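You operate a simulated robot arm through the tools that you are given. There is no shell and no other tool. Be economical: measure what you need, move in short steps, check, and stop when the job is done.

The job below is to be done with a simulated robot arm. You get a single attempt, and the scene is never put back.

Task
After the power cut, set the softener clock to 8:00 and the hardness from the water test card.

It is judged by the outcome, as a careful person would: the job done as asked, and still so three seconds after it is handed in. It fails if anything else is knocked over, pushed out of place, dropped, spilled or broken.

Robot
A 6-joint arm with a two-finger parallel gripper, fixed in place. Base frame: the origin is at the foot of the arm, x ahead of it, y to its left, z up. Units: mm, degrees, N and s.
With the tool pointing down near the work surface it reaches from about 100 to 840 mm from the base axis. Its first joint turns from -115.0 to 115.0 degrees. Payload 4.2 kg.
The TCP is the grasp point between the finger pads, 23 mm short of the fingertips. In the tool frame z runs along the fingers and y along their closing line. The gripper opens to 94 mm. The fingers are 38 mm wide and 10 mm thick; the gripper's body (54 by 96 mm) begins 39 mm behind the TCP.
Orientation is that of the tool frame in the base frame, as [roll, pitch, yaw] about the fixed x, y, z axes, in that order (R = Rz(yaw) Ry(pitch) Rx(roll)). With the fingers straight down and closing along the base's y, the tool's x points along the base's -x, its y along +y and its z along -z.

Tools
- The arm moves only by the tool servo_tool. Its arguments are lists of equal length, an entry for each row: "slide": the shift along the tool's x, y, z in units of 25 mm (1.0 is 25 mm), a list of three; "turn": the turn, a rotation vector about the tool's x, y, z in units of 5 degrees (1.0 is 5 degrees), a list of three; "grip": the finger opening in mm, from 0 to 94. In form: {"slide": [[dx, dy, dz], ...], "turn": [[rx, ry, rz], ...], "grip": [grip, ...]}. A call has 1 to 12 rows; each row shifts and turns the commanded pose from where the row before left it, along the tool's axes as they then stand. A call with a number of a shift or a turn outside -1 to 1 is refused whole. Rows are played at 5 a second. More than 50 mm and 8.6 degrees between two rows, or a gripper value outside its range, and nothing of the call is played. Where a pose cannot be reached the arm comes as near as it can. A force on the tool above 40 N (or 10 N above the force at the start of the call, whichever is more), or a blocked arm, ends the call early, and 0.2 s more pass. Each finger travels about 108 mm/s and halts on what it meets, pressing with about 27 N; the grip force reading is that of the motor and also rises with nothing between the fingers. The clock runs only during rows and for 0.2 s after the last one: add rows that do not move to give the fingers time. It gives the time, the measured TCP pose, the force on the tool (base axes), the opening and the grip force at its end, in the units of the frame above (readings bear some noise), and new pictures: "show" is both (left out), scene, wrist or none.
- Cameras (640 x 400 px; columns grow to the right, rows downward): "scene" is fixed at [36.2, 480.7, 1688.3]; the picture's right is [-0.68, -0.73, 0.00], its down [-0.48, 0.44, -0.76] and it looks along [0.55, -0.51, -0.65] (base axes); focal length 349 px, centre (320, 200). "wrist" rides on the gripper at [86, 16, -74] in the tool frame; the picture's right is [-0.18, 0.98, 0.00], its down [-0.58, -0.11, -0.81] and it looks along [-0.79, -0.15, 0.59] (tool axes); focal length 243 px, centre (320, 200). There is no depth. A picture from a camera that has moved, and an enlarged one, comes with that camera's place and axes in the base frame and with its lens. The place of the scene camera against the robot may be out by one fixed shift of up to 25 mm in any direction.
- lift_body(by): slides the trunk up (or, below 0, down) by that many mm; the arm rides with it, the base frame stays. It gives what a move gives, with no picture.
- inspect(camera, box): a new picture of the part [left, top, right, bottom] of that camera's present view, enlarged. It takes no simulated time.
- finish_job(): hands the job in; it is judged then, once.

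Go step by step. Nothing tells you positions but the pictures and the camera data: compare them with the known pose of the tool, close in by small moves and look again before you grip or let go. The budget is 120 turns and 200 pictures, counting those below and the enlarged ones. Unless the task says otherwise, let go and move clear before handing in, and close with one line.

The tools are called after "Call:" by a JSON object that holds its "op" and its "data". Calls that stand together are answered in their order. servo_tool: Moves the arm, as the interface text tells. Its arguments: {"type":"object","properties":{"slide":{"type":"array","items":{"type":"array","items":{"type":"number"}}},"turn":{"type":"array","items":{"type":"array","items":{"type":"number"}}},"grip":{"type":"array","items":{"type":"number"}},"show":{"type":"string","enum":["both","scene","wrist","none"]}},"required":["slide","turn","grip"]} The other tools are called the same way: lift_body (by) slides the trunk up or down; inspect (camera, box) takes an enlarged picture of a part of a camera's view; finish_job () hands the job in.

At the start:

```text
time_s: 0.0
eef_pos: [493.5, -37.0, 1192.3]
tcp_rot: [-179.9, -0.1, 180.0]
wrist_force: [0.2, 0.4, -0.3]
gripper_width: 93.9
grasp_force: 0.0
trunk travel left (down, up): [-800.0, 190.0]
```

scene: 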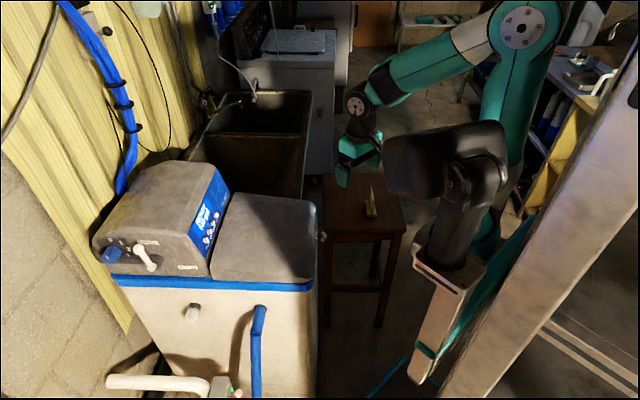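
wrist: 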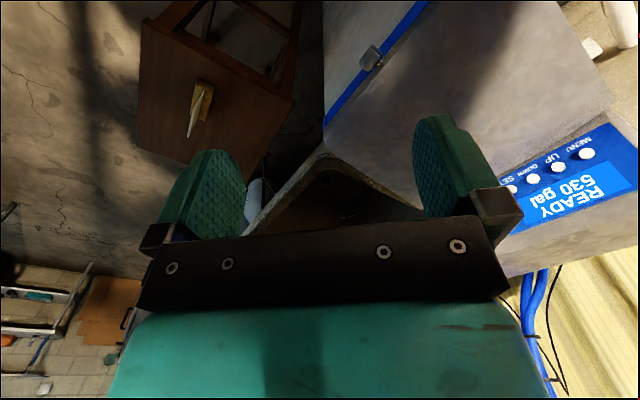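

I see a water softener with a control panel (MENU, UP, DOWN, SET buttons and a display), and a stool with something on it. I'll enlarge the parts to read the panel and find the water test card.

Call:
{"op": "inspect", "data": {"camera": "scene", "box": [90, 150, 250, 280]}}

Call:
{"op": "inspect", "data": {"camera": "wrist", "box": [480, 100, 640, 280]}}

Call:
{"op": "inspect", "data": {"camera": "scene", "box": [320, 160, 420, 240]}}

```text
3.08 times, centred on (170, 215) of scene
camera zoom: at [36.2, 480.7, 1688.3], right [-0.68, -0.73, 0.0], down [-0.48, 0.44, -0.76], along [0.55, -0.51, -0.65], focal length 1075 px, centre (782, 154)
```

zoom: 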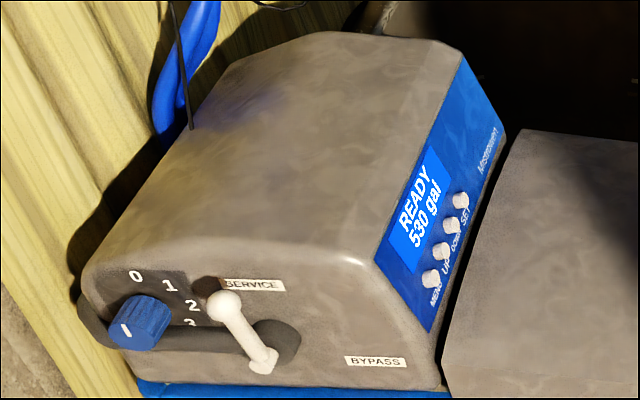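

```text
2.22 times, centred on (560, 190) of wrist
camera zoom: at [407.4, -21.9, 1267.2], right [0.18, 0.98, 0.0], down [0.58, -0.11, 0.81], along [0.79, -0.15, -0.59], focal length 539 px, centre (-213, 222)
```

zoom: 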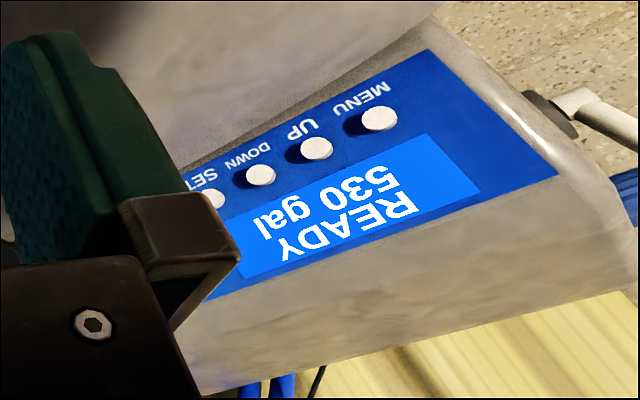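

```text
5.00 times, centred on (370, 200) of scene
camera zoom: at [36.2, 480.7, 1688.3], right [-0.68, -0.73, 0.0], down [-0.48, 0.44, -0.76], along [0.55, -0.51, -0.65], focal length 1747 px, centre (70, 200)
```

zoom: 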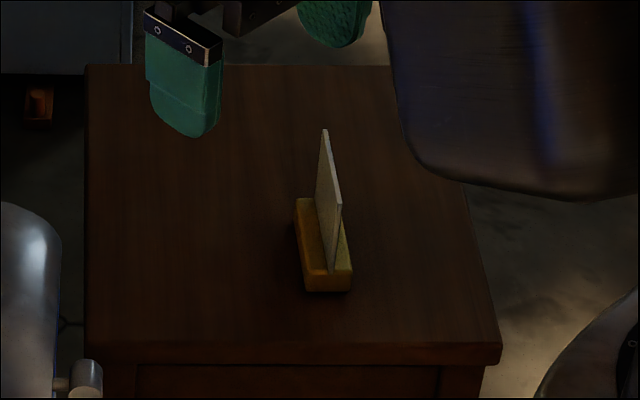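

The card stands in a holder on the stool at about (695, -400, 720), and the buttons run from MENU (687, 280, 1024) to SET (749, 215, 1027). I'll zoom in on the card first.

Call:
{"op": "inspect", "data": {"camera": "wrist", "box": [160, 60, 240, 150]}}

Call:
{"op": "inspect", "data": {"camera": "scene", "box": [90, 220, 170, 280]}}

```text
4.44 times, centred on (200, 105) of wrist
camera zoom: at [407.4, -21.9, 1267.2], right [0.18, 0.98, 0.0], down [0.58, -0.11, 0.81], along [0.79, -0.15, -0.59], focal length 1078 px, centre (853, 622)
```

zoom: 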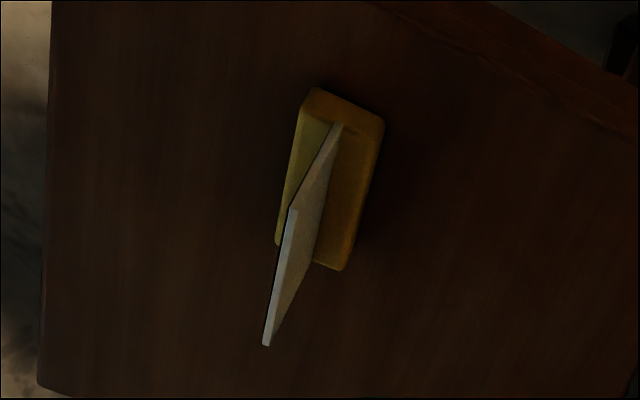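

```text
6.67 times, centred on (130, 250) of scene
camera zoom: at [36.2, 480.7, 1688.3], right [-0.68, -0.73, 0.0], down [-0.48, 0.44, -0.76], along [0.55, -0.51, -0.65], focal length 2329 px, centre (1587, -133)
```

zoom: 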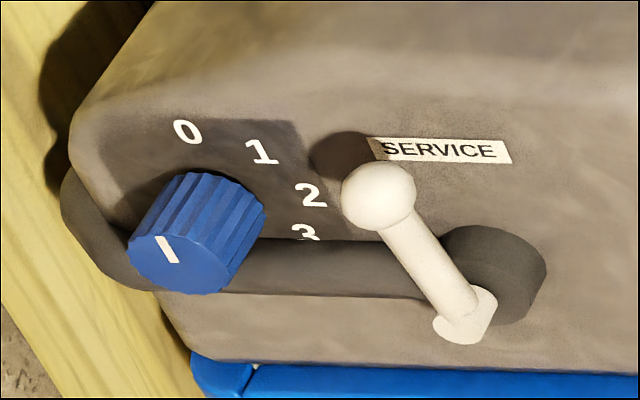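

The near face of the card is blank and edge-on, so the writing should be on the far side, facing (-0.64, -0.76). I'll swing the wrist camera around to the -y side to read it, staying high.

Call:
{"op": "servo_tool", "data": {"slide": [[0.1, -1, 0.2], [0.1, -1, 0.2], [0.1, -1, 0.2], [0.1, -1, 0.2], [0.1, -1, 0.2], [0.1, -1, 0.2], [0.1, -1, 0.2], [0.1, -1, 0.2], [0.1, -1, 0.2], [0.1, -1, 0.2], [0.1, -1, 0.2], [0.1, -1, 0.2]], "turn": [[0, 0, 0], [0, 0, 0], [0, 0, 0], [0, 0, 0], [0, 0, 0], [0, 0, 0], [0, 0, 0], [0, 0, 0], [0, 0, 0], [0, 0, 0], [0, 0, 0], [0, 0, 0]], "grip": [94, 94, 94, 94, 94, 94, 94, 94, 94, 94, 94, 94]}}

```text
time_s: 2.6
eef_pos: [464.3, -337.4, 1131.9]
tcp_rot: [180.0, 0.1, -179.9]
wrist_force: [0.0, -0.2, -0.2]
gripper_width: 94.3
grasp_force: 0.1
trunk travel left (down, up): [-800.0, 190.0]
camera wrist: at [377.7, -321.5, 1207.8], right [0.18, 0.98, 0.0], down [0.58, -0.11, 0.81], along [0.79, -0.15, -0.59], focal length 243 px, centre (320, 200)
```

scene: 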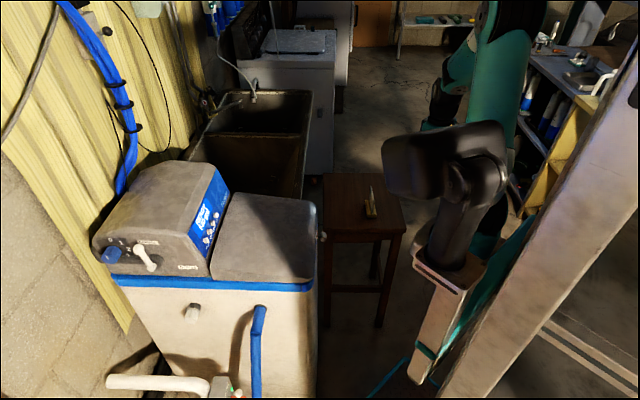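
wrist: 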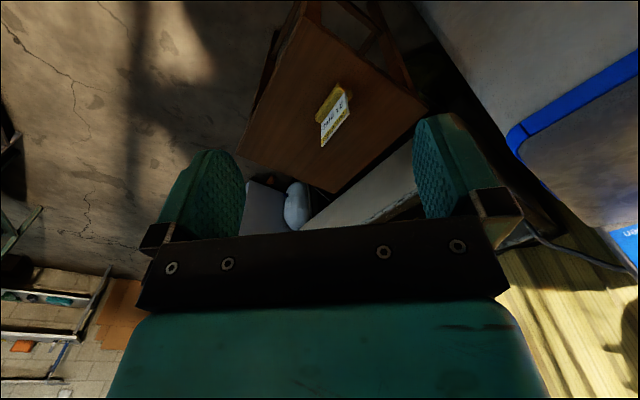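

The card's written face is now visible, so I'll enlarge it.

Call:
{"op": "inspect", "data": {"camera": "wrist", "box": [305, 75, 361, 155]}}

```text
5.00 times, centred on (333, 115) of wrist
camera zoom: at [377.7, -321.5, 1207.8], right [0.18, 0.98, 0.0], down [0.58, -0.11, 0.81], along [0.79, -0.15, -0.59], focal length 1213 px, centre (255, 625)
```

zoom: 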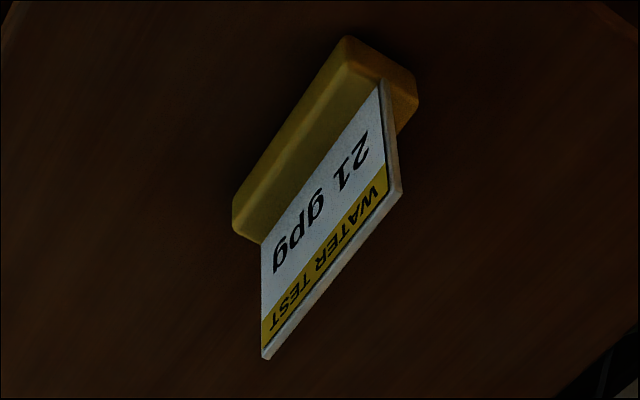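

The card reads "WATER TEST 21 gpg"; I'll confirm the digits with one closer zoom and start moving back towards the softener.

Call:
{"op": "inspect", "data": {"camera": "wrist", "box": [319, 90, 343, 136]}}

Call:
{"op": "servo_tool", "data": {"slide": [[0, 1, -0.2], [0, 1, -0.2], [0, 1, -0.2], [0, 1, -0.2], [0, 1, -0.2], [0, 1, -0.2], [0, 1, -0.2], [0, 1, -0.2], [0, 1, -0.2], [0, 1, -0.2], [0, 1, -0.2], [0, 1, -0.2]], "turn": [[0, 0, 0], [0, 0, 0], [0, 0, 0], [0, 0, 0], [0, 0, 0], [0, 0, 0], [0, 0, 0], [0, 0, 0], [0, 0, 0], [0, 0, 0], [0, 0, 0], [0, 0, 0]], "grip": [50, 0, 0, 0, 0, 0, 0, 0, 0, 0, 0, 0], "show": "wrist"}}

```text
8.70 times, centred on (331, 113) of wrist
camera zoom: at [377.7, -321.5, 1207.8], right [0.18, 0.98, 0.0], down [0.58, -0.11, 0.81], along [0.79, -0.15, -0.59], focal length 2110 px, centre (224, 956)
```

zoom: 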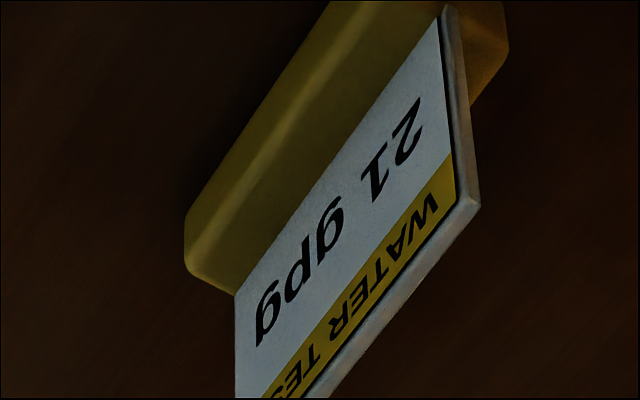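

```text
time_s: 5.2
eef_pos: [463.8, -36.4, 1190.4]
tcp_rot: [180.0, 0.0, 179.9]
wrist_force: [-0.5, -0.3, -0.4]
gripper_width: 0.0
grasp_force: 27.2
trunk travel left (down, up): [-800.0, 190.0]
camera wrist: at [377.2, -20.7, 1266.1], right [0.18, 0.98, 0.0], down [0.58, -0.11, 0.81], along [0.79, -0.15, -0.59], focal length 243 px, centre (320, 200)
```

wrist: 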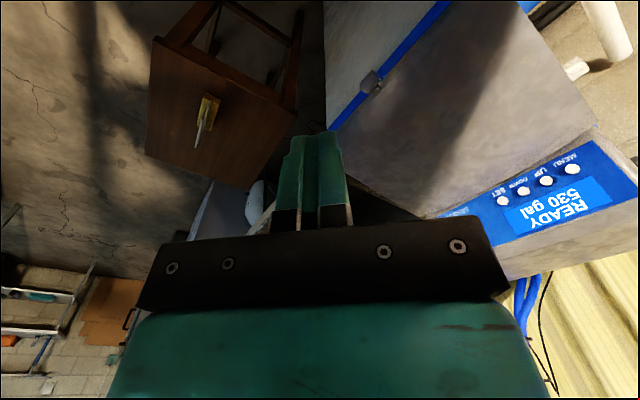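

The card says 21 gpg. Now I'll zoom on the panel with the fingers closed to work out its plane.

Call:
{"op": "inspect", "data": {"camera": "wrist", "box": [420, 110, 640, 250]}}

Call:
{"op": "inspect", "data": {"camera": "scene", "box": [180, 155, 330, 295]}}

```text
2.86 times, centred on (530, 180) of wrist
camera zoom: at [377.2, -20.7, 1266.1], right [0.18, 0.98, 0.0], down [0.58, -0.11, 0.81], along [0.79, -0.15, -0.59], focal length 693 px, centre (-280, 257)
```

zoom: 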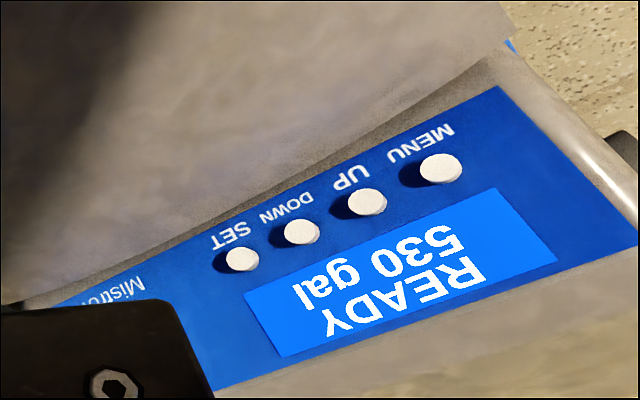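

```text
2.86 times, centred on (255, 225) of scene
camera zoom: at [36.2, 480.7, 1688.3], right [-0.68, -0.73, 0.0], down [-0.48, 0.44, -0.76], along [0.55, -0.51, -0.65], focal length 998 px, centre (506, 129)
```

zoom: 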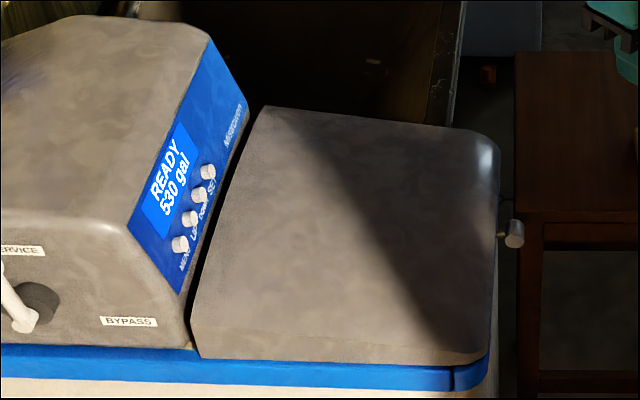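

The panel face leans back about 20° and faces (-0.65, -0.65, 0.39). I'll turn the tool in free space so the fingers point into the panel with the camera on top, starting with the yaw.

Call:
{"op": "servo_tool", "data": {"slide": [[0, 0, 0], [0, 0, 0], [0, 0, 0], [0, 0, 0], [0, 0, 0], [0, 0, 0], [0, 0, 0], [0, 0, 0], [0, 0, 0], [0, 0, 0], [0, 0, 0], [0, 0, 0]], "turn": [[0, 0, 1], [0, 0, 1], [0, 0, 1], [0, 0, 1], [0, 0, 1], [0, 0, 1], [0, 0, 1], [0, 0, 1], [0, 0, 1], [0, 0, 1], [0, 0, 1], [0, 0, 1]], "grip": [0, 0, 0, 0, 0, 0, 0, 0, 0, 0, 0, 0], "show": "none"}}

Call:
{"op": "servo_tool", "data": {"slide": [[0, 0, 0], [0, 0, 0], [0, 0, 0], [0, 0, 0], [0, 0, 0], [0, 0, 0], [0, 0, 0], [0, 0, 0], [0, 0, 0], [0, 0, 0], [0, 0, 0], [0, 0, 0]], "turn": [[0, 0, 1], [0, 0, 1], [0, 0, 1], [0, 0, 1], [0, 0, 1], [0, 0, 1], [0, 0, 1], [0, 0, 1], [0, 0, 1], [0, 0, 1], [0, 0, 1], [0, 0, 1]], "grip": [0, 0, 0, 0, 0, 0, 0, 0, 0, 0, 0, 0], "show": "scene"}}

```text
time_s: 7.8
eef_pos: [464.9, -37.1, 1193.0]
tcp_rot: [-180.0, 0.0, 120.0]
wrist_force: [-0.5, -0.4, -0.5]
gripper_width: 0.0
grasp_force: 27.5
trunk travel left (down, up): [-800.0, 190.0]
```

```text
time_s: 10.4
eef_pos: [464.5, -38.0, 1193.2]
tcp_rot: [180.0, 0.0, 59.8]
wrist_force: [-0.2, -0.6, 0.5]
gripper_width: 0.0
grasp_force: 26.7
trunk travel left (down, up): [-800.0, 190.0]
```

scene: 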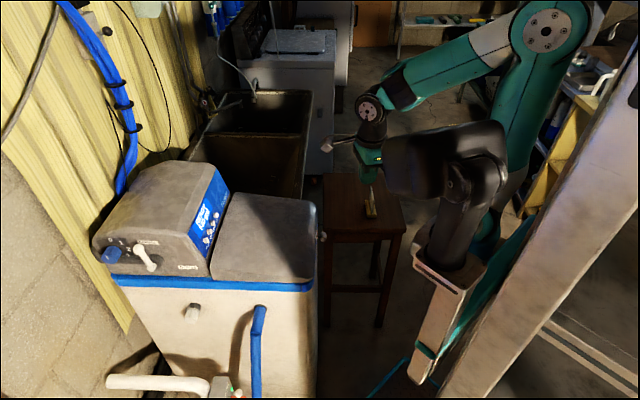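

The yaw works. I'll finish it and start the pitch.

Call:
{"op": "servo_tool", "data": {"slide": [[0, 0, 0], [0, 0, 0], [0, 0, 0], [0, 0, 0], [0, 0, 0], [0, 0, 0], [0, 0, 0], [0, 0, 0], [0, 0, 0], [0, 0, 0], [0, 0, 0], [0, 0, 0]], "turn": [[0, 0, 1], [0, 0, 1], [0, 0, 1], [0, 1, 0], [0, 1, 0], [0, 1, 0], [0, 1, 0], [0, 1, 0], [0, 1, 0], [0, 1, 0], [0, 1, 0], [0, 1, 0]], "grip": [0, 0, 0, 0, 0, 0, 0, 0, 0, 0, 0, 0]}}

```text
time_s: 13.0
eef_pos: [526.1, -36.2, 1242.4]
tcp_rot: [180.0, -45.0, 45.0]
wrist_force: [-0.8, -0.8, 0.7]
gripper_width: 0.0
grasp_force: 27.0
out of reach, approached as far as the arm can: row 6, 7, 8, 9, 10, 11, 12
trunk travel left (down, up): [-800.0, 190.0]
camera wrist: at [543.6, -42.4, 1356.1], right [0.6, -0.79, -0.13], down [-0.77, -0.62, 0.16], along [-0.21, 0.0, -0.98], focal length 243 px, centre (320, 200)
```

scene: 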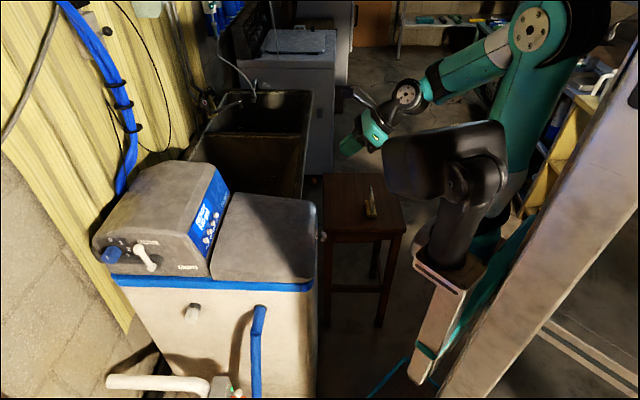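
wrist: 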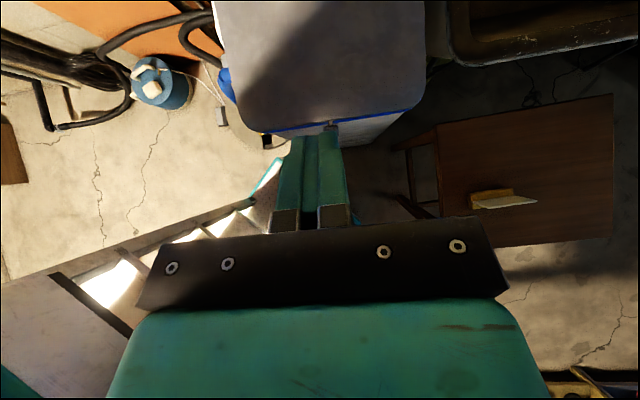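

The arm is too folded here; I'll move out towards the panel (still about 150 mm off and high) and keep pitching there.

Call:
{"op": "servo_tool", "data": {"slide": [[0.6, -0.43, 1], [0.6, -0.43, 1], [0.6, -0.43, 1], [0.6, -0.43, 1], [0.6, -0.43, 1], [0.6, -0.43, 1]], "turn": [[0, 0, 0], [0, 0, 0], [0, 0, 0], [0, 0, 0], [0, 0, 0], [0, 0, 0]], "grip": [0, 0, 0, 0, 0, 0]}}

```text
time_s: 14.4
eef_pos: [600.9, 128.3, 1199.3]
tcp_rot: [-179.9, -45.1, 45.0]
wrist_force: [-0.8, -1.2, -0.6]
gripper_width: 0.0
grasp_force: 26.4
trunk travel left (down, up): [-800.0, 190.0]
camera wrist: at [617.5, 122.1, 1313.6], right [0.6, -0.79, -0.13], down [-0.77, -0.62, 0.16], along [-0.21, 0.01, -0.98], focal length 243 px, centre (320, 200)
```

scene: 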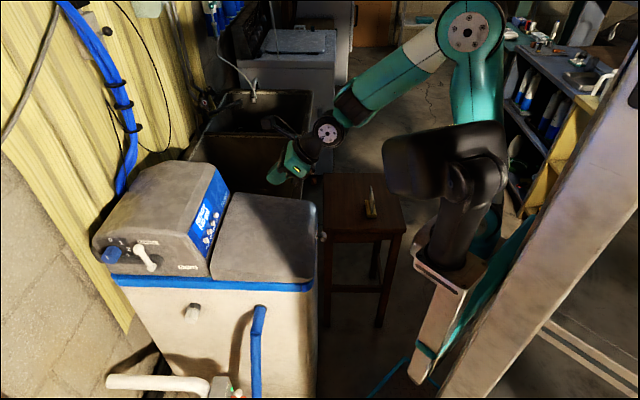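
wrist: 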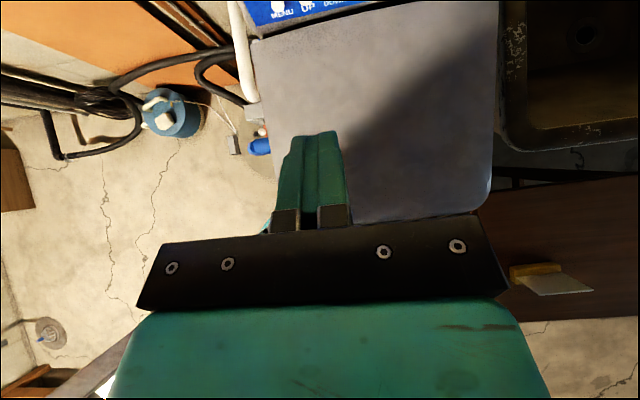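

That reached exactly. Now I'll finish the pitch, holding the TCP in place.

Call:
{"op": "servo_tool", "data": {"slide": [[0, 0, 0], [0, 0, 0], [0, 0, 0], [0, 0, 0], [0, 0, 0]], "turn": [[0, 1, 0], [0, 1, 0], [0, 1, 0], [0, 1, 0], [0, 0.4, 0]], "grip": [0, 0, 0, 0, 0], "show": "wrist"}}

```text
time_s: 15.6
eef_pos: [599.6, 129.3, 1198.7]
tcp_rot: [-180.0, -67.1, 45.1]
wrist_force: [0.5, -0.1, -0.1]
gripper_width: 0.0
grasp_force: 27.4
trunk travel left (down, up): [-800.0, 190.0]
camera wrist: at [586.5, 92.4, 1307.9], right [0.64, -0.75, -0.17], down [-0.76, -0.61, -0.22], along [0.06, 0.27, -0.96], focal length 243 px, centre (320, 200)
```

wrist: 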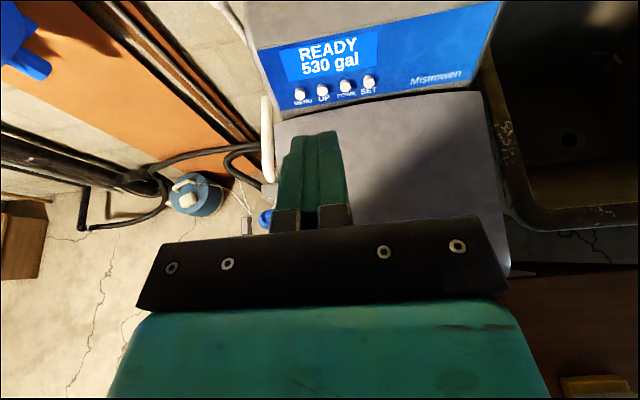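

Now there's a clear upright view of the panel. I'll enlarge it to triangulate.

Call:
{"op": "inspect", "data": {"camera": "wrist", "box": [240, 20, 400, 120]}}

```text
4.00 times, centred on (320, 70) of wrist
camera zoom: at [586.5, 92.4, 1307.9], right [0.64, -0.75, -0.17], down [-0.76, -0.61, -0.22], along [0.06, 0.27, -0.96], focal length 970 px, centre (320, 720)
```

zoom: 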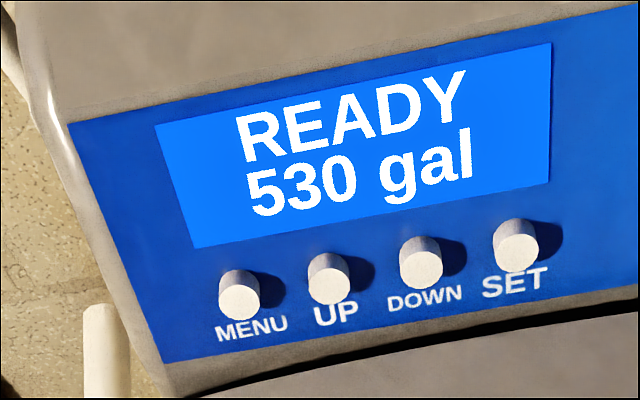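

From the two wrist views the MENU front is about (700, 295, 1017) and SET about (770, 228, 1016), spaced about 32 mm. I'll go to a standoff about 40 mm in front of MENU.

Call:
{"op": "servo_tool", "data": {"slide": [[-0.47, -0.233, 0.9], [-0.47, -0.233, 0.9], [-0.47, -0.233, 0.9], [-0.47, -0.233, 0.9], [-0.47, -0.233, 0.9], [-0.47, -0.233, 0.9], [-0.47, -0.233, 0.9], [-0.47, -0.233, 0.9]], "turn": [[0, 0, 0], [0, 0, 0], [0, 0, 0], [0, 0, 0], [0, 0, 0], [0, 0, 0], [0, 0, 0], [0, 0, 0]], "grip": [0, 0, 0, 0, 0, 0, 0, 0]}}

```text
time_s: 17.4
eef_pos: [656.0, 254.1, 1041.5]
tcp_rot: [-179.9, -67.1, 44.8]
wrist_force: [-0.1, -0.2, 0.4]
gripper_width: 0.0
grasp_force: 26.3
trunk travel left (down, up): [-800.0, 190.0]
camera wrist: at [643.5, 217.2, 1151.5], right [0.64, -0.75, -0.17], down [-0.76, -0.61, -0.22], along [0.06, 0.27, -0.96], focal length 243 px, centre (320, 200)
```

scene: 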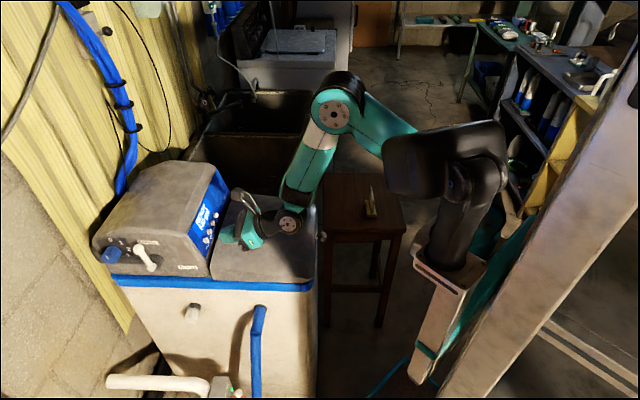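
wrist: 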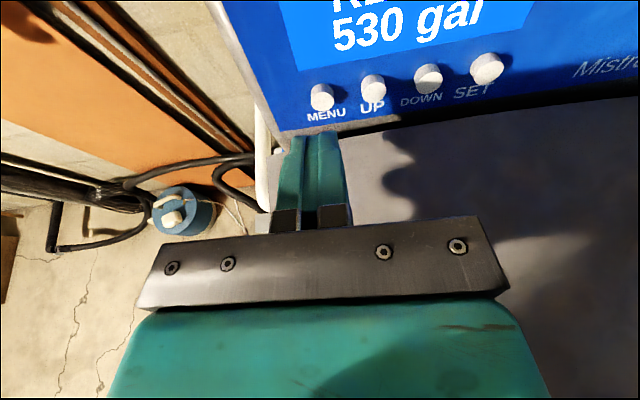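

The lateral alignment on MENU looks good. I'll close to about 8 mm and look.

Call:
{"op": "servo_tool", "data": {"slide": [[0.06, 0.04, 0.7], [0.06, 0.04, 0.66], [0, 0, 0]], "turn": [[0, 0, 0], [0, 0, 0], [0, 0, 0]], "grip": [0, 0, 0]}}

Call:
{"op": "inspect", "data": {"camera": "scene", "box": [180, 160, 280, 260]}}

Call:
{"op": "inspect", "data": {"camera": "wrist", "box": [240, 60, 440, 200]}}

```text
time_s: 18.2
eef_pos: [681.8, 275.3, 1031.0]
tcp_rot: [-179.9, -67.0, 44.9]
wrist_force: [1.0, 0.8, 0.0]
gripper_width: 0.0
grasp_force: 27.1
trunk travel left (down, up): [-800.0, 190.0]
camera wrist: at [668.2, 239.1, 1140.0], right [0.64, -0.75, -0.17], down [-0.76, -0.61, -0.22], along [0.06, 0.27, -0.96], focal length 243 px, centre (320, 200)
```

scene: 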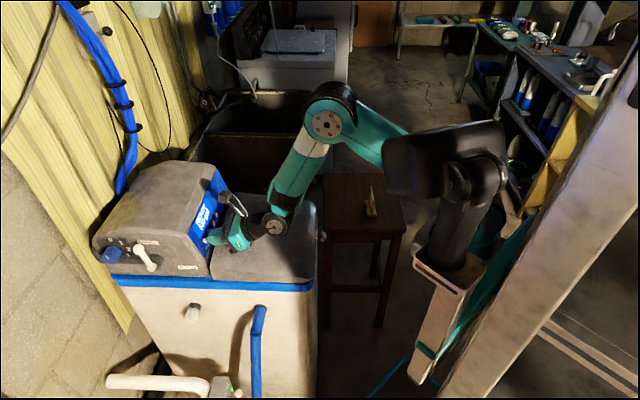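
wrist: 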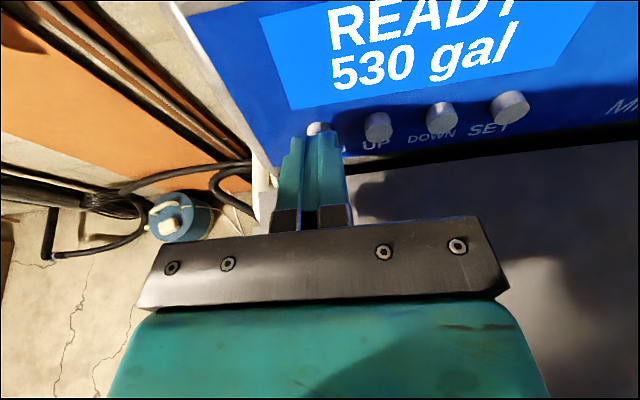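

```text
4.00 times, centred on (230, 210) of scene
camera zoom: at [36.2, 480.7, 1688.3], right [-0.68, -0.73, 0.0], down [-0.48, 0.44, -0.76], along [0.55, -0.51, -0.65], focal length 1398 px, centre (680, 160)
```

zoom: 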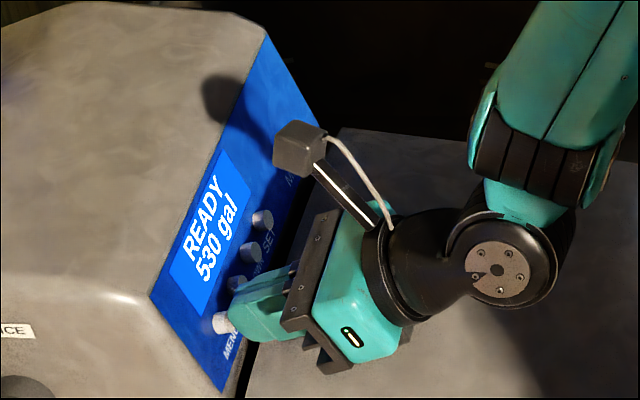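

```text
2.86 times, centred on (340, 130) of wrist
camera zoom: at [668.2, 239.1, 1140.0], right [0.64, -0.75, -0.17], down [-0.76, -0.61, -0.22], along [0.06, 0.27, -0.96], focal length 693 px, centre (263, 400)
```

zoom: 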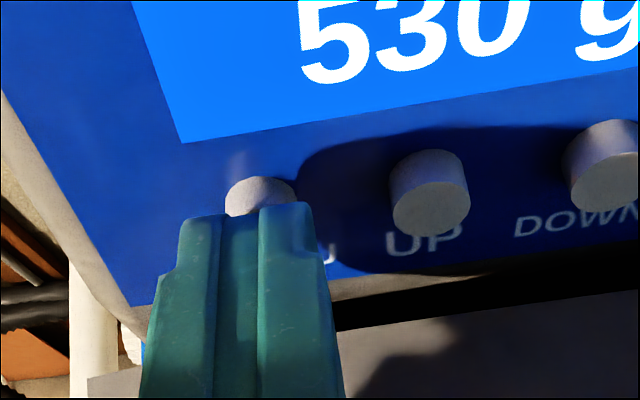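

The display is readable in both cameras and the tip is a few mm left of the MENU centre. I'll shift about 3 mm and advance gently.

Call:
{"op": "servo_tool", "data": {"slide": [[0, 0.12, 0.1], [0, 0, 0.1], [0, 0, 0.1], [0, 0, 0]], "turn": [[0, 0, 0], [0, 0, 0], [0, 0, 0], [0, 0, 0]], "grip": [0, 0, 0, 0], "show": "none"}}

Call:
{"op": "inspect", "data": {"camera": "wrist", "box": [240, 0, 540, 200]}}

```text
time_s: 19.2
eef_pos: [690.3, 277.1, 1028.5]
tcp_rot: [-179.9, -67.1, 45.0]
wrist_force: [-0.3, -1.0, 0.4]
gripper_width: 0.0
grasp_force: 26.9
trunk travel left (down, up): [-800.0, 190.0]
```

```text
2.00 times, centred on (390, 100) of wrist
camera zoom: at [676.6, 241.1, 1137.1], right [0.64, -0.75, -0.17], down [-0.76, -0.61, -0.22], along [0.06, 0.27, -0.96], focal length 485 px, centre (180, 400)
```

zoom: 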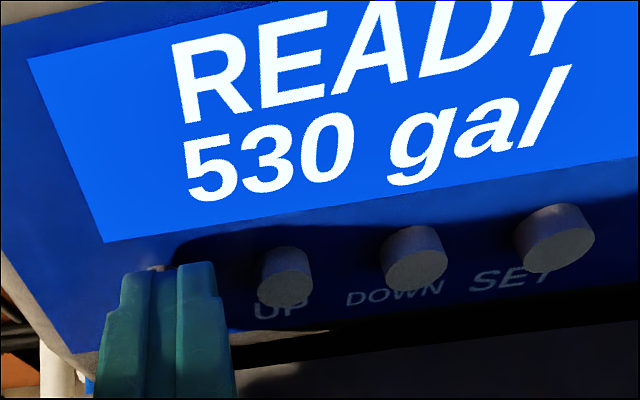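

No contact yet; I'll advance a few mm more.

Call:
{"op": "servo_tool", "data": {"slide": [[0, -0.05, 0.1], [0, 0, 0.1], [0, 0, 0]], "turn": [[0, 0, 0], [0, 0, 0], [0, 0, 0]], "grip": [0, 0, 0], "show": "none"}}

Call:
{"op": "inspect", "data": {"camera": "wrist", "box": [240, 0, 540, 200]}}

```text
time_s: 20.0
eef_pos: [692.3, 280.4, 1026.6]
tcp_rot: [-179.9, -66.9, 44.9]
wrist_force: [-1.0, -2.4, 1.8]
gripper_width: 0.3
grasp_force: 27.4
trunk travel left (down, up): [-800.0, 190.0]
```

```text
2.00 times, centred on (390, 100) of wrist
camera zoom: at [678.9, 244.6, 1135.8], right [0.64, -0.75, -0.17], down [-0.76, -0.61, -0.22], along [0.06, 0.27, -0.96], focal length 485 px, centre (180, 400)
```

zoom: 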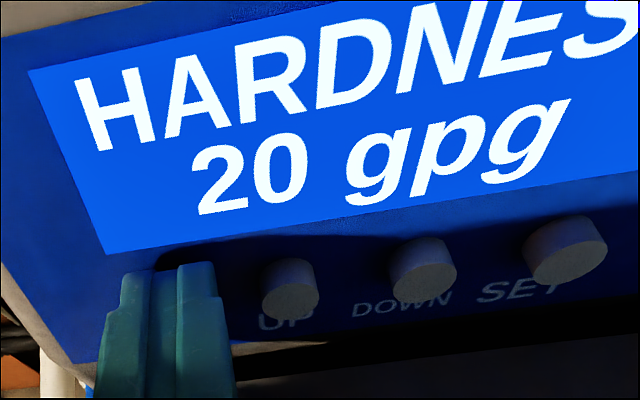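

MENU registered: the display shows HARDNESS 20 gpg. I'll back off and shift to UP.

Call:
{"op": "servo_tool", "data": {"slide": [[0, 0, -0.5], [0, 0.64, 0], [0, 0.64, 0], [0, 0, 0]], "turn": [[0, 0, 0], [0, 0, 0], [0, 0, 0], [0, 0, 0]], "grip": [0, 0, 0, 0], "show": "wrist"}}

Call:
{"op": "inspect", "data": {"camera": "wrist", "box": [220, 0, 520, 200]}}

```text
time_s: 21.0
eef_pos: [707.1, 251.2, 1031.4]
tcp_rot: [179.9, -67.1, 45.0]
wrist_force: [-0.7, 0.0, -0.2]
gripper_width: 0.0
grasp_force: 26.4
trunk travel left (down, up): [-800.0, 190.0]
camera wrist: at [693.9, 214.8, 1139.9], right [0.65, -0.75, -0.17], down [-0.76, -0.61, -0.22], along [0.06, 0.27, -0.96], focal length 243 px, centre (320, 200)
```

wrist: 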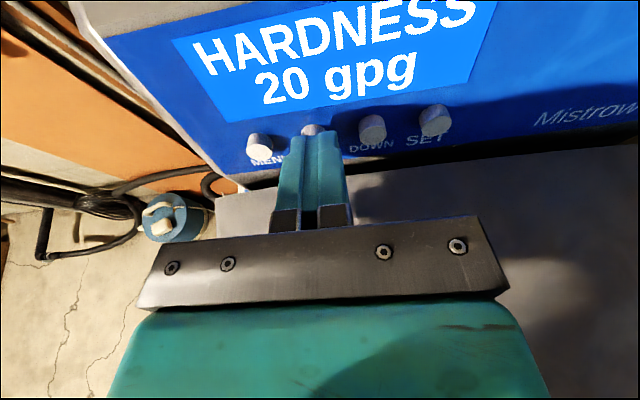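

```text
2.00 times, centred on (370, 100) of wrist
camera zoom: at [693.9, 214.8, 1139.9], right [0.65, -0.75, -0.17], down [-0.76, -0.61, -0.22], along [0.06, 0.27, -0.96], focal length 485 px, centre (220, 400)
```

zoom: 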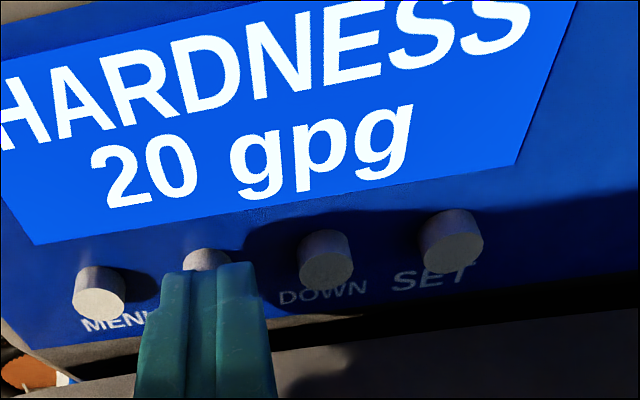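

The tip is well aligned on UP. I'll press once and retract.

Call:
{"op": "servo_tool", "data": {"slide": [[0, 0, 0.36], [0, 0, 0.14], [0, 0, -0.5], [0, 0, 0]], "turn": [[0, 0, 0], [0, 0, 0], [0, 0, 0], [0, 0, 0]], "grip": [0, 0, 0, 0], "show": "wrist"}}

```text
time_s: 22.0
eef_pos: [707.4, 251.8, 1031.5]
tcp_rot: [-180.0, -67.0, 45.0]
wrist_force: [0.7, -0.4, 0.2]
gripper_width: 0.1
grasp_force: 27.2
trunk travel left (down, up): [-800.0, 190.0]
camera wrist: at [693.5, 214.7, 1139.9], right [0.64, -0.75, -0.17], down [-0.76, -0.61, -0.22], along [0.06, 0.27, -0.96], focal length 243 px, centre (320, 200)
```

wrist: 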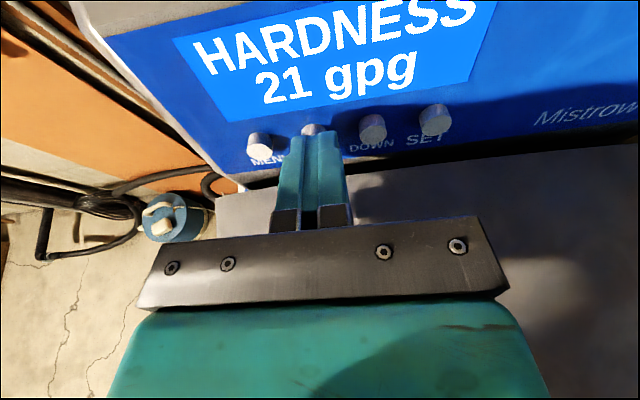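

The display shows 21 gpg. Now I'll go to SET to store it.

Call:
{"op": "servo_tool", "data": {"slide": [[0, 0, -0.3], [0, 0.85, 0], [0, 0.85, 0], [0, 0.86, 0], [0, 0, 0.3], [0, 0, 0]], "turn": [[0, 0, 0], [0, 0, 0], [0, 0, 0], [0, 0, 0], [0, 0, 0], [0, 0, 0]], "grip": [0, 0, 0, 0, 0, 0], "show": "wrist"}}

```text
time_s: 23.4
eef_pos: [752.3, 206.1, 1031.4]
tcp_rot: [-180.0, -67.0, 45.0]
wrist_force: [-1.1, 0.1, 0.3]
gripper_width: 0.2
grasp_force: 27.2
trunk travel left (down, up): [-800.0, 190.0]
camera wrist: at [739.0, 169.3, 1140.3], right [0.64, -0.75, -0.17], down [-0.76, -0.61, -0.22], along [0.06, 0.27, -0.96], focal length 243 px, centre (320, 200)
```

wrist: 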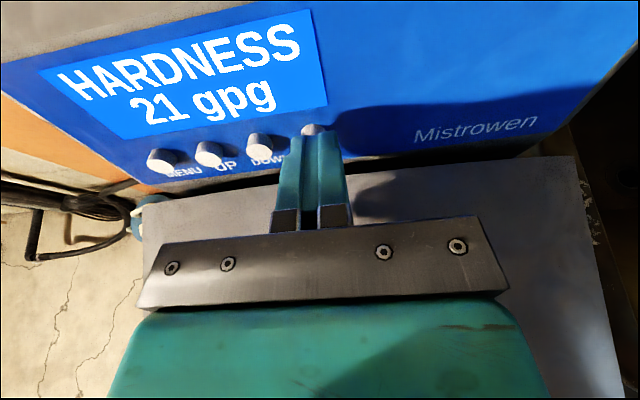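

The tip is aligned on SET, so I'll press it once.

Call:
{"op": "servo_tool", "data": {"slide": [[0, 0, 0.36], [0, 0, 0.14], [0, 0, -0.5], [0, 0, 0]], "turn": [[0, 0, 0], [0, 0, 0], [0, 0, 0], [0, 0, 0]], "grip": [0, 0, 0, 0], "show": "wrist"}}

```text
time_s: 24.4
eef_pos: [751.6, 204.6, 1031.3]
tcp_rot: [-179.8, -67.0, 45.0]
wrist_force: [-0.8, -0.3, -0.5]
gripper_width: 0.0
grasp_force: 26.7
trunk travel left (down, up): [-800.0, 190.0]
camera wrist: at [738.5, 168.8, 1140.6], right [0.64, -0.75, -0.17], down [-0.76, -0.61, -0.22], along [0.06, 0.27, -0.96], focal length 243 px, centre (320, 200)
```

wrist: 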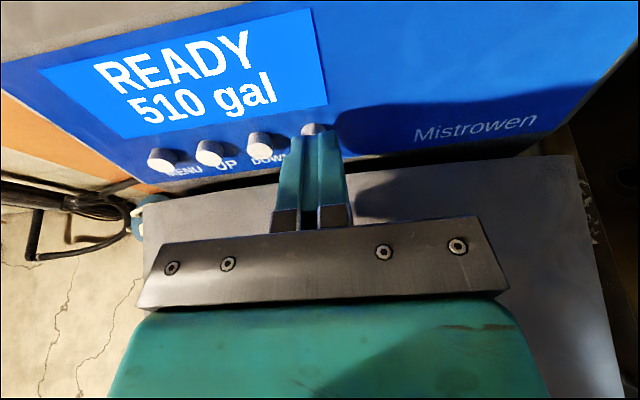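

SET stored it (READY, 510 gal, which fits the higher hardness). Back to MENU, to reach the clock.

Call:
{"op": "servo_tool", "data": {"slide": [[0, 0, -0.3], [0, -0.96, 0], [0, -0.96, 0], [0, -0.96, 0], [0, -0.96, 0], [0, 0, 0.3], [0, 0, 0]], "turn": [[0, 0, 0], [0, 0, 0], [0, 0, 0], [0, 0, 0], [0, 0, 0], [0, 0, 0], [0, 0, 0]], "grip": [0, 0, 0, 0, 0, 0, 0], "show": "wrist"}}

Call:
{"op": "servo_tool", "data": {"slide": [[0, 0, 0.36], [0, 0, 0.14], [0, 0, -0.5], [0, 0, 0]], "turn": [[0, 0, 0], [0, 0, 0], [0, 0, 0], [0, 0, 0]], "grip": [0, 0, 0, 0], "show": "wrist"}}

```text
time_s: 26.0
eef_pos: [683.8, 273.9, 1031.7]
tcp_rot: [-179.9, -66.9, 44.9]
wrist_force: [0.0, 0.6, -0.2]
gripper_width: 0.0
grasp_force: 26.2
trunk travel left (down, up): [-800.0, 190.0]
camera wrist: at [669.4, 237.0, 1140.6], right [0.64, -0.75, -0.17], down [-0.76, -0.61, -0.22], along [0.06, 0.27, -0.96], focal length 243 px, centre (320, 200)
```

wrist: 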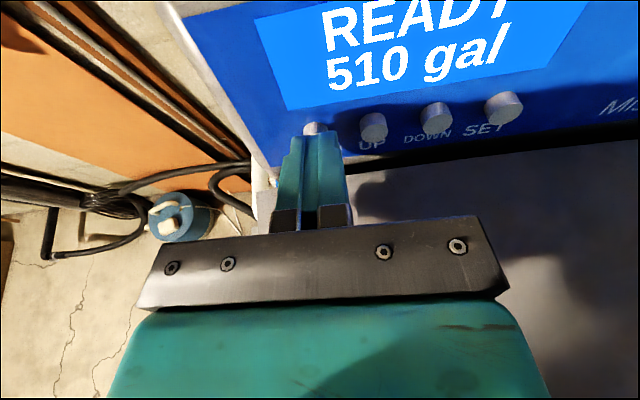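

```text
time_s: 27.0
eef_pos: [683.5, 274.6, 1031.3]
tcp_rot: [180.0, -67.0, 45.0]
wrist_force: [1.1, 0.2, 0.0]
gripper_width: 0.0
grasp_force: 27.2
trunk travel left (down, up): [-800.0, 190.0]
camera wrist: at [670.7, 237.1, 1140.8], right [0.64, -0.75, -0.17], down [-0.76, -0.61, -0.22], along [0.06, 0.27, -0.96], focal length 243 px, centre (320, 200)
```

wrist: 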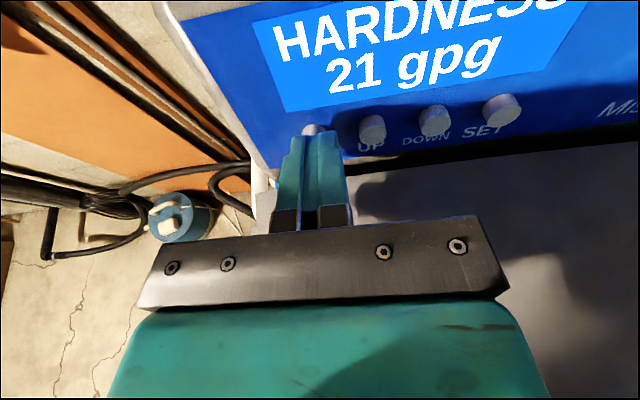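

Hardness is stored as 21. I'll press MENU again for the next item.

Call:
{"op": "servo_tool", "data": {"slide": [[0, 0, 0.36], [0, 0, 0.14], [0, 0, -0.5], [0, 0, 0]], "turn": [[0, 0, 0], [0, 0, 0], [0, 0, 0], [0, 0, 0]], "grip": [0, 0, 0, 0], "show": "wrist"}}

```text
time_s: 28.0
eef_pos: [684.7, 274.1, 1031.8]
tcp_rot: [180.0, -67.0, 45.0]
wrist_force: [0.2, -0.4, -0.2]
gripper_width: 0.2
grasp_force: 27.1
trunk travel left (down, up): [-800.0, 190.0]
camera wrist: at [671.2, 237.3, 1140.7], right [0.64, -0.75, -0.17], down [-0.76, -0.61, -0.22], along [0.06, 0.27, -0.96], focal length 243 px, centre (320, 200)
```

wrist: 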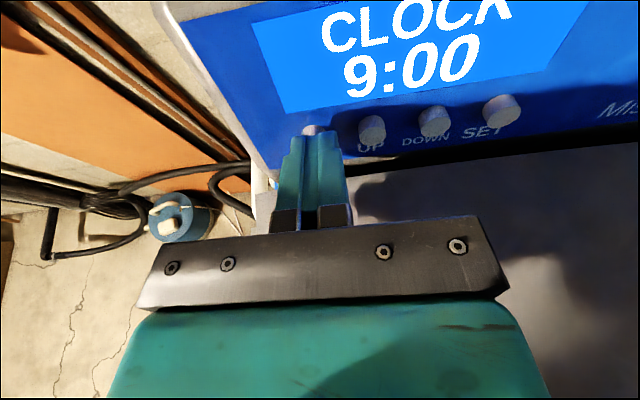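

The display shows CLOCK 9:00. I'll move to DOWN (64 mm along) and press once.

Call:
{"op": "servo_tool", "data": {"slide": [[0, 0, -0.3], [0, 0.85, 0], [0, 0.85, 0], [0, 0.86, 0], [0, 0, 0.3], [0, 0, 0]], "turn": [[0, 0, 0], [0, 0, 0], [0, 0, 0], [0, 0, 0], [0, 0, 0], [0, 0, 0]], "grip": [0, 0, 0, 0, 0, 0], "show": "wrist"}}

Call:
{"op": "servo_tool", "data": {"slide": [[0, 0, 0.36], [0, 0, 0.14], [0, 0, -0.5], [0, 0, 0]], "turn": [[0, 0, 0], [0, 0, 0], [0, 0, 0], [0, 0, 0]], "grip": [0, 0, 0, 0], "show": "wrist"}}

```text
time_s: 29.4
eef_pos: [729.4, 228.3, 1032.5]
tcp_rot: [180.0, -67.1, 45.2]
wrist_force: [0.2, 0.0, 0.4]
gripper_width: 0.0
grasp_force: 27.1
trunk travel left (down, up): [-800.0, 190.0]
camera wrist: at [716.3, 191.5, 1140.6], right [0.64, -0.75, -0.17], down [-0.76, -0.61, -0.22], along [0.06, 0.27, -0.96], focal length 243 px, centre (320, 200)
```

wrist: 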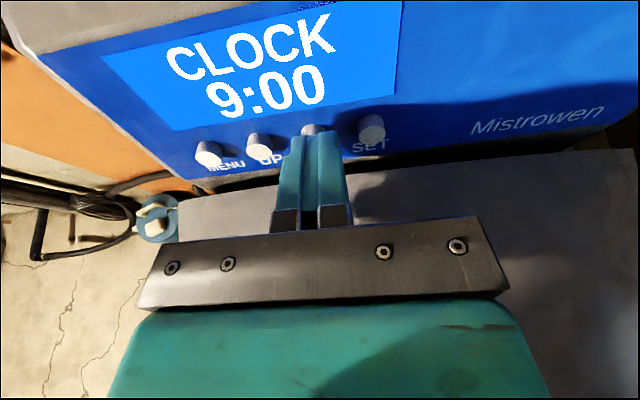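

```text
time_s: 30.4
eef_pos: [729.1, 228.3, 1031.2]
tcp_rot: [-180.0, -67.0, 45.1]
wrist_force: [0.1, 0.1, -0.5]
gripper_width: 0.0
grasp_force: 26.5
trunk travel left (down, up): [-800.0, 190.0]
camera wrist: at [715.5, 191.8, 1140.7], right [0.65, -0.75, -0.17], down [-0.76, -0.61, -0.22], along [0.06, 0.27, -0.96], focal length 243 px, centre (320, 200)
```

wrist: 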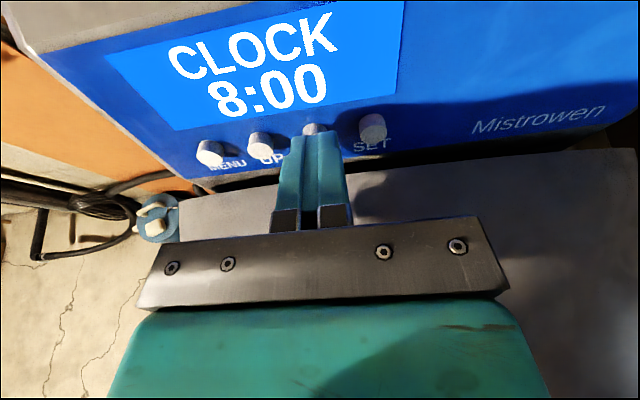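

The clock reads 8:00. Now SET, 32 mm along.

Call:
{"op": "servo_tool", "data": {"slide": [[0, 0, -0.2], [0, 0.64, 0], [0, 0.64, 0], [0, 0, 0.2], [0, 0, 0]], "turn": [[0, 0, 0], [0, 0, 0], [0, 0, 0], [0, 0, 0], [0, 0, 0]], "grip": [0, 0, 0, 0, 0], "show": "none"}}

Call:
{"op": "servo_tool", "data": {"slide": [[0, 0, 0.36], [0, 0, 0.14], [0, 0, -0.5], [0, 0, 0]], "turn": [[0, 0, 0], [0, 0, 0], [0, 0, 0], [0, 0, 0]], "grip": [0, 0, 0, 0], "show": "wrist"}}

```text
time_s: 31.6
eef_pos: [753.0, 204.6, 1031.8]
tcp_rot: [180.0, -67.1, 45.0]
wrist_force: [-0.9, 0.5, 0.0]
gripper_width: 0.0
grasp_force: 27.3
trunk travel left (down, up): [-800.0, 190.0]
```

```text
time_s: 32.6
eef_pos: [752.1, 204.9, 1029.7]
tcp_rot: [-179.9, -67.0, 45.0]
wrist_force: [-0.3, -0.2, -0.5]
gripper_width: 0.1
grasp_force: 26.7
trunk travel left (down, up): [-800.0, 190.0]
camera wrist: at [738.9, 168.7, 1140.2], right [0.64, -0.75, -0.17], down [-0.76, -0.61, -0.22], along [0.06, 0.27, -0.96], focal length 243 px, centre (320, 200)
```

wrist: 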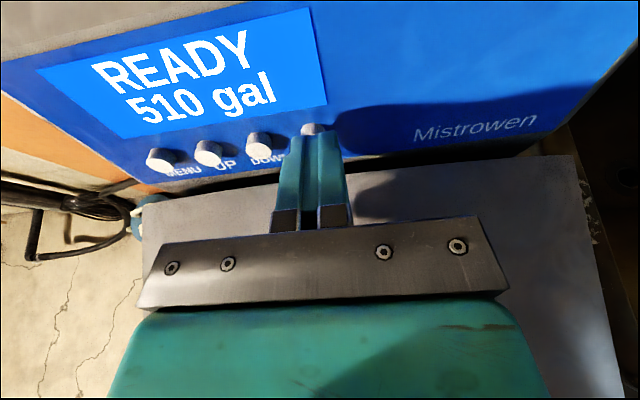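

SET was accepted and the display is back to READY. I'll back away clear of the panel.

Call:
{"op": "servo_tool", "data": {"slide": [[0, 0, -1], [0, 0, -1], [0.3, 0, -1], [0.5, 0, -1], [0.5, 0, -1], [0, 0, 0]], "turn": [[0, 0, 0], [0, 0, 0], [0, 0, 0], [0, 0, 0], [0, 0, 0], [0, 0, 0]], "grip": [0, 0, 0, 0, 0, 0]}}

```text
time_s: 34.0
eef_pos: [682.2, 133.4, 1110.3]
tcp_rot: [-179.9, -67.0, 45.0]
wrist_force: [0.2, -0.5, 0.2]
gripper_width: 0.0
grasp_force: 27.4
trunk travel left (down, up): [-800.0, 190.0]
camera wrist: at [667.5, 96.5, 1219.0], right [0.64, -0.75, -0.17], down [-0.76, -0.61, -0.22], along [0.06, 0.27, -0.96], focal length 243 px, centre (320, 200)
```

scene: 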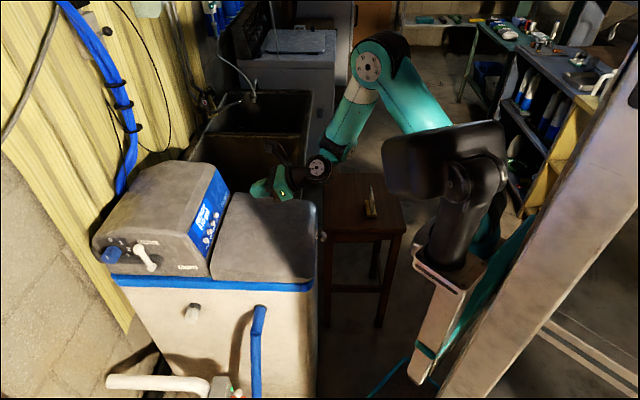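
wrist: 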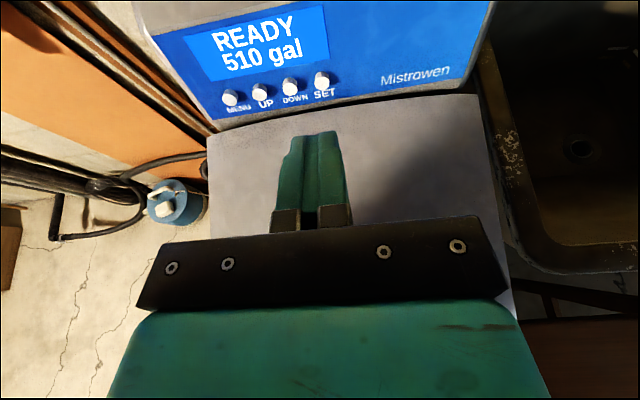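

The arm is clear, nothing else has moved, and the panel shows READY, so I'm handing the job in.

Call:
{"op": "finish_job", "data": {}}

```text
The job is handed in.
```

I set the softener's hardness to 21 gpg, as the water test card reads, and its clock to 8:00. SET returned the panel to READY after each; I opened the menu again to confirm the hardness, but not the clock.
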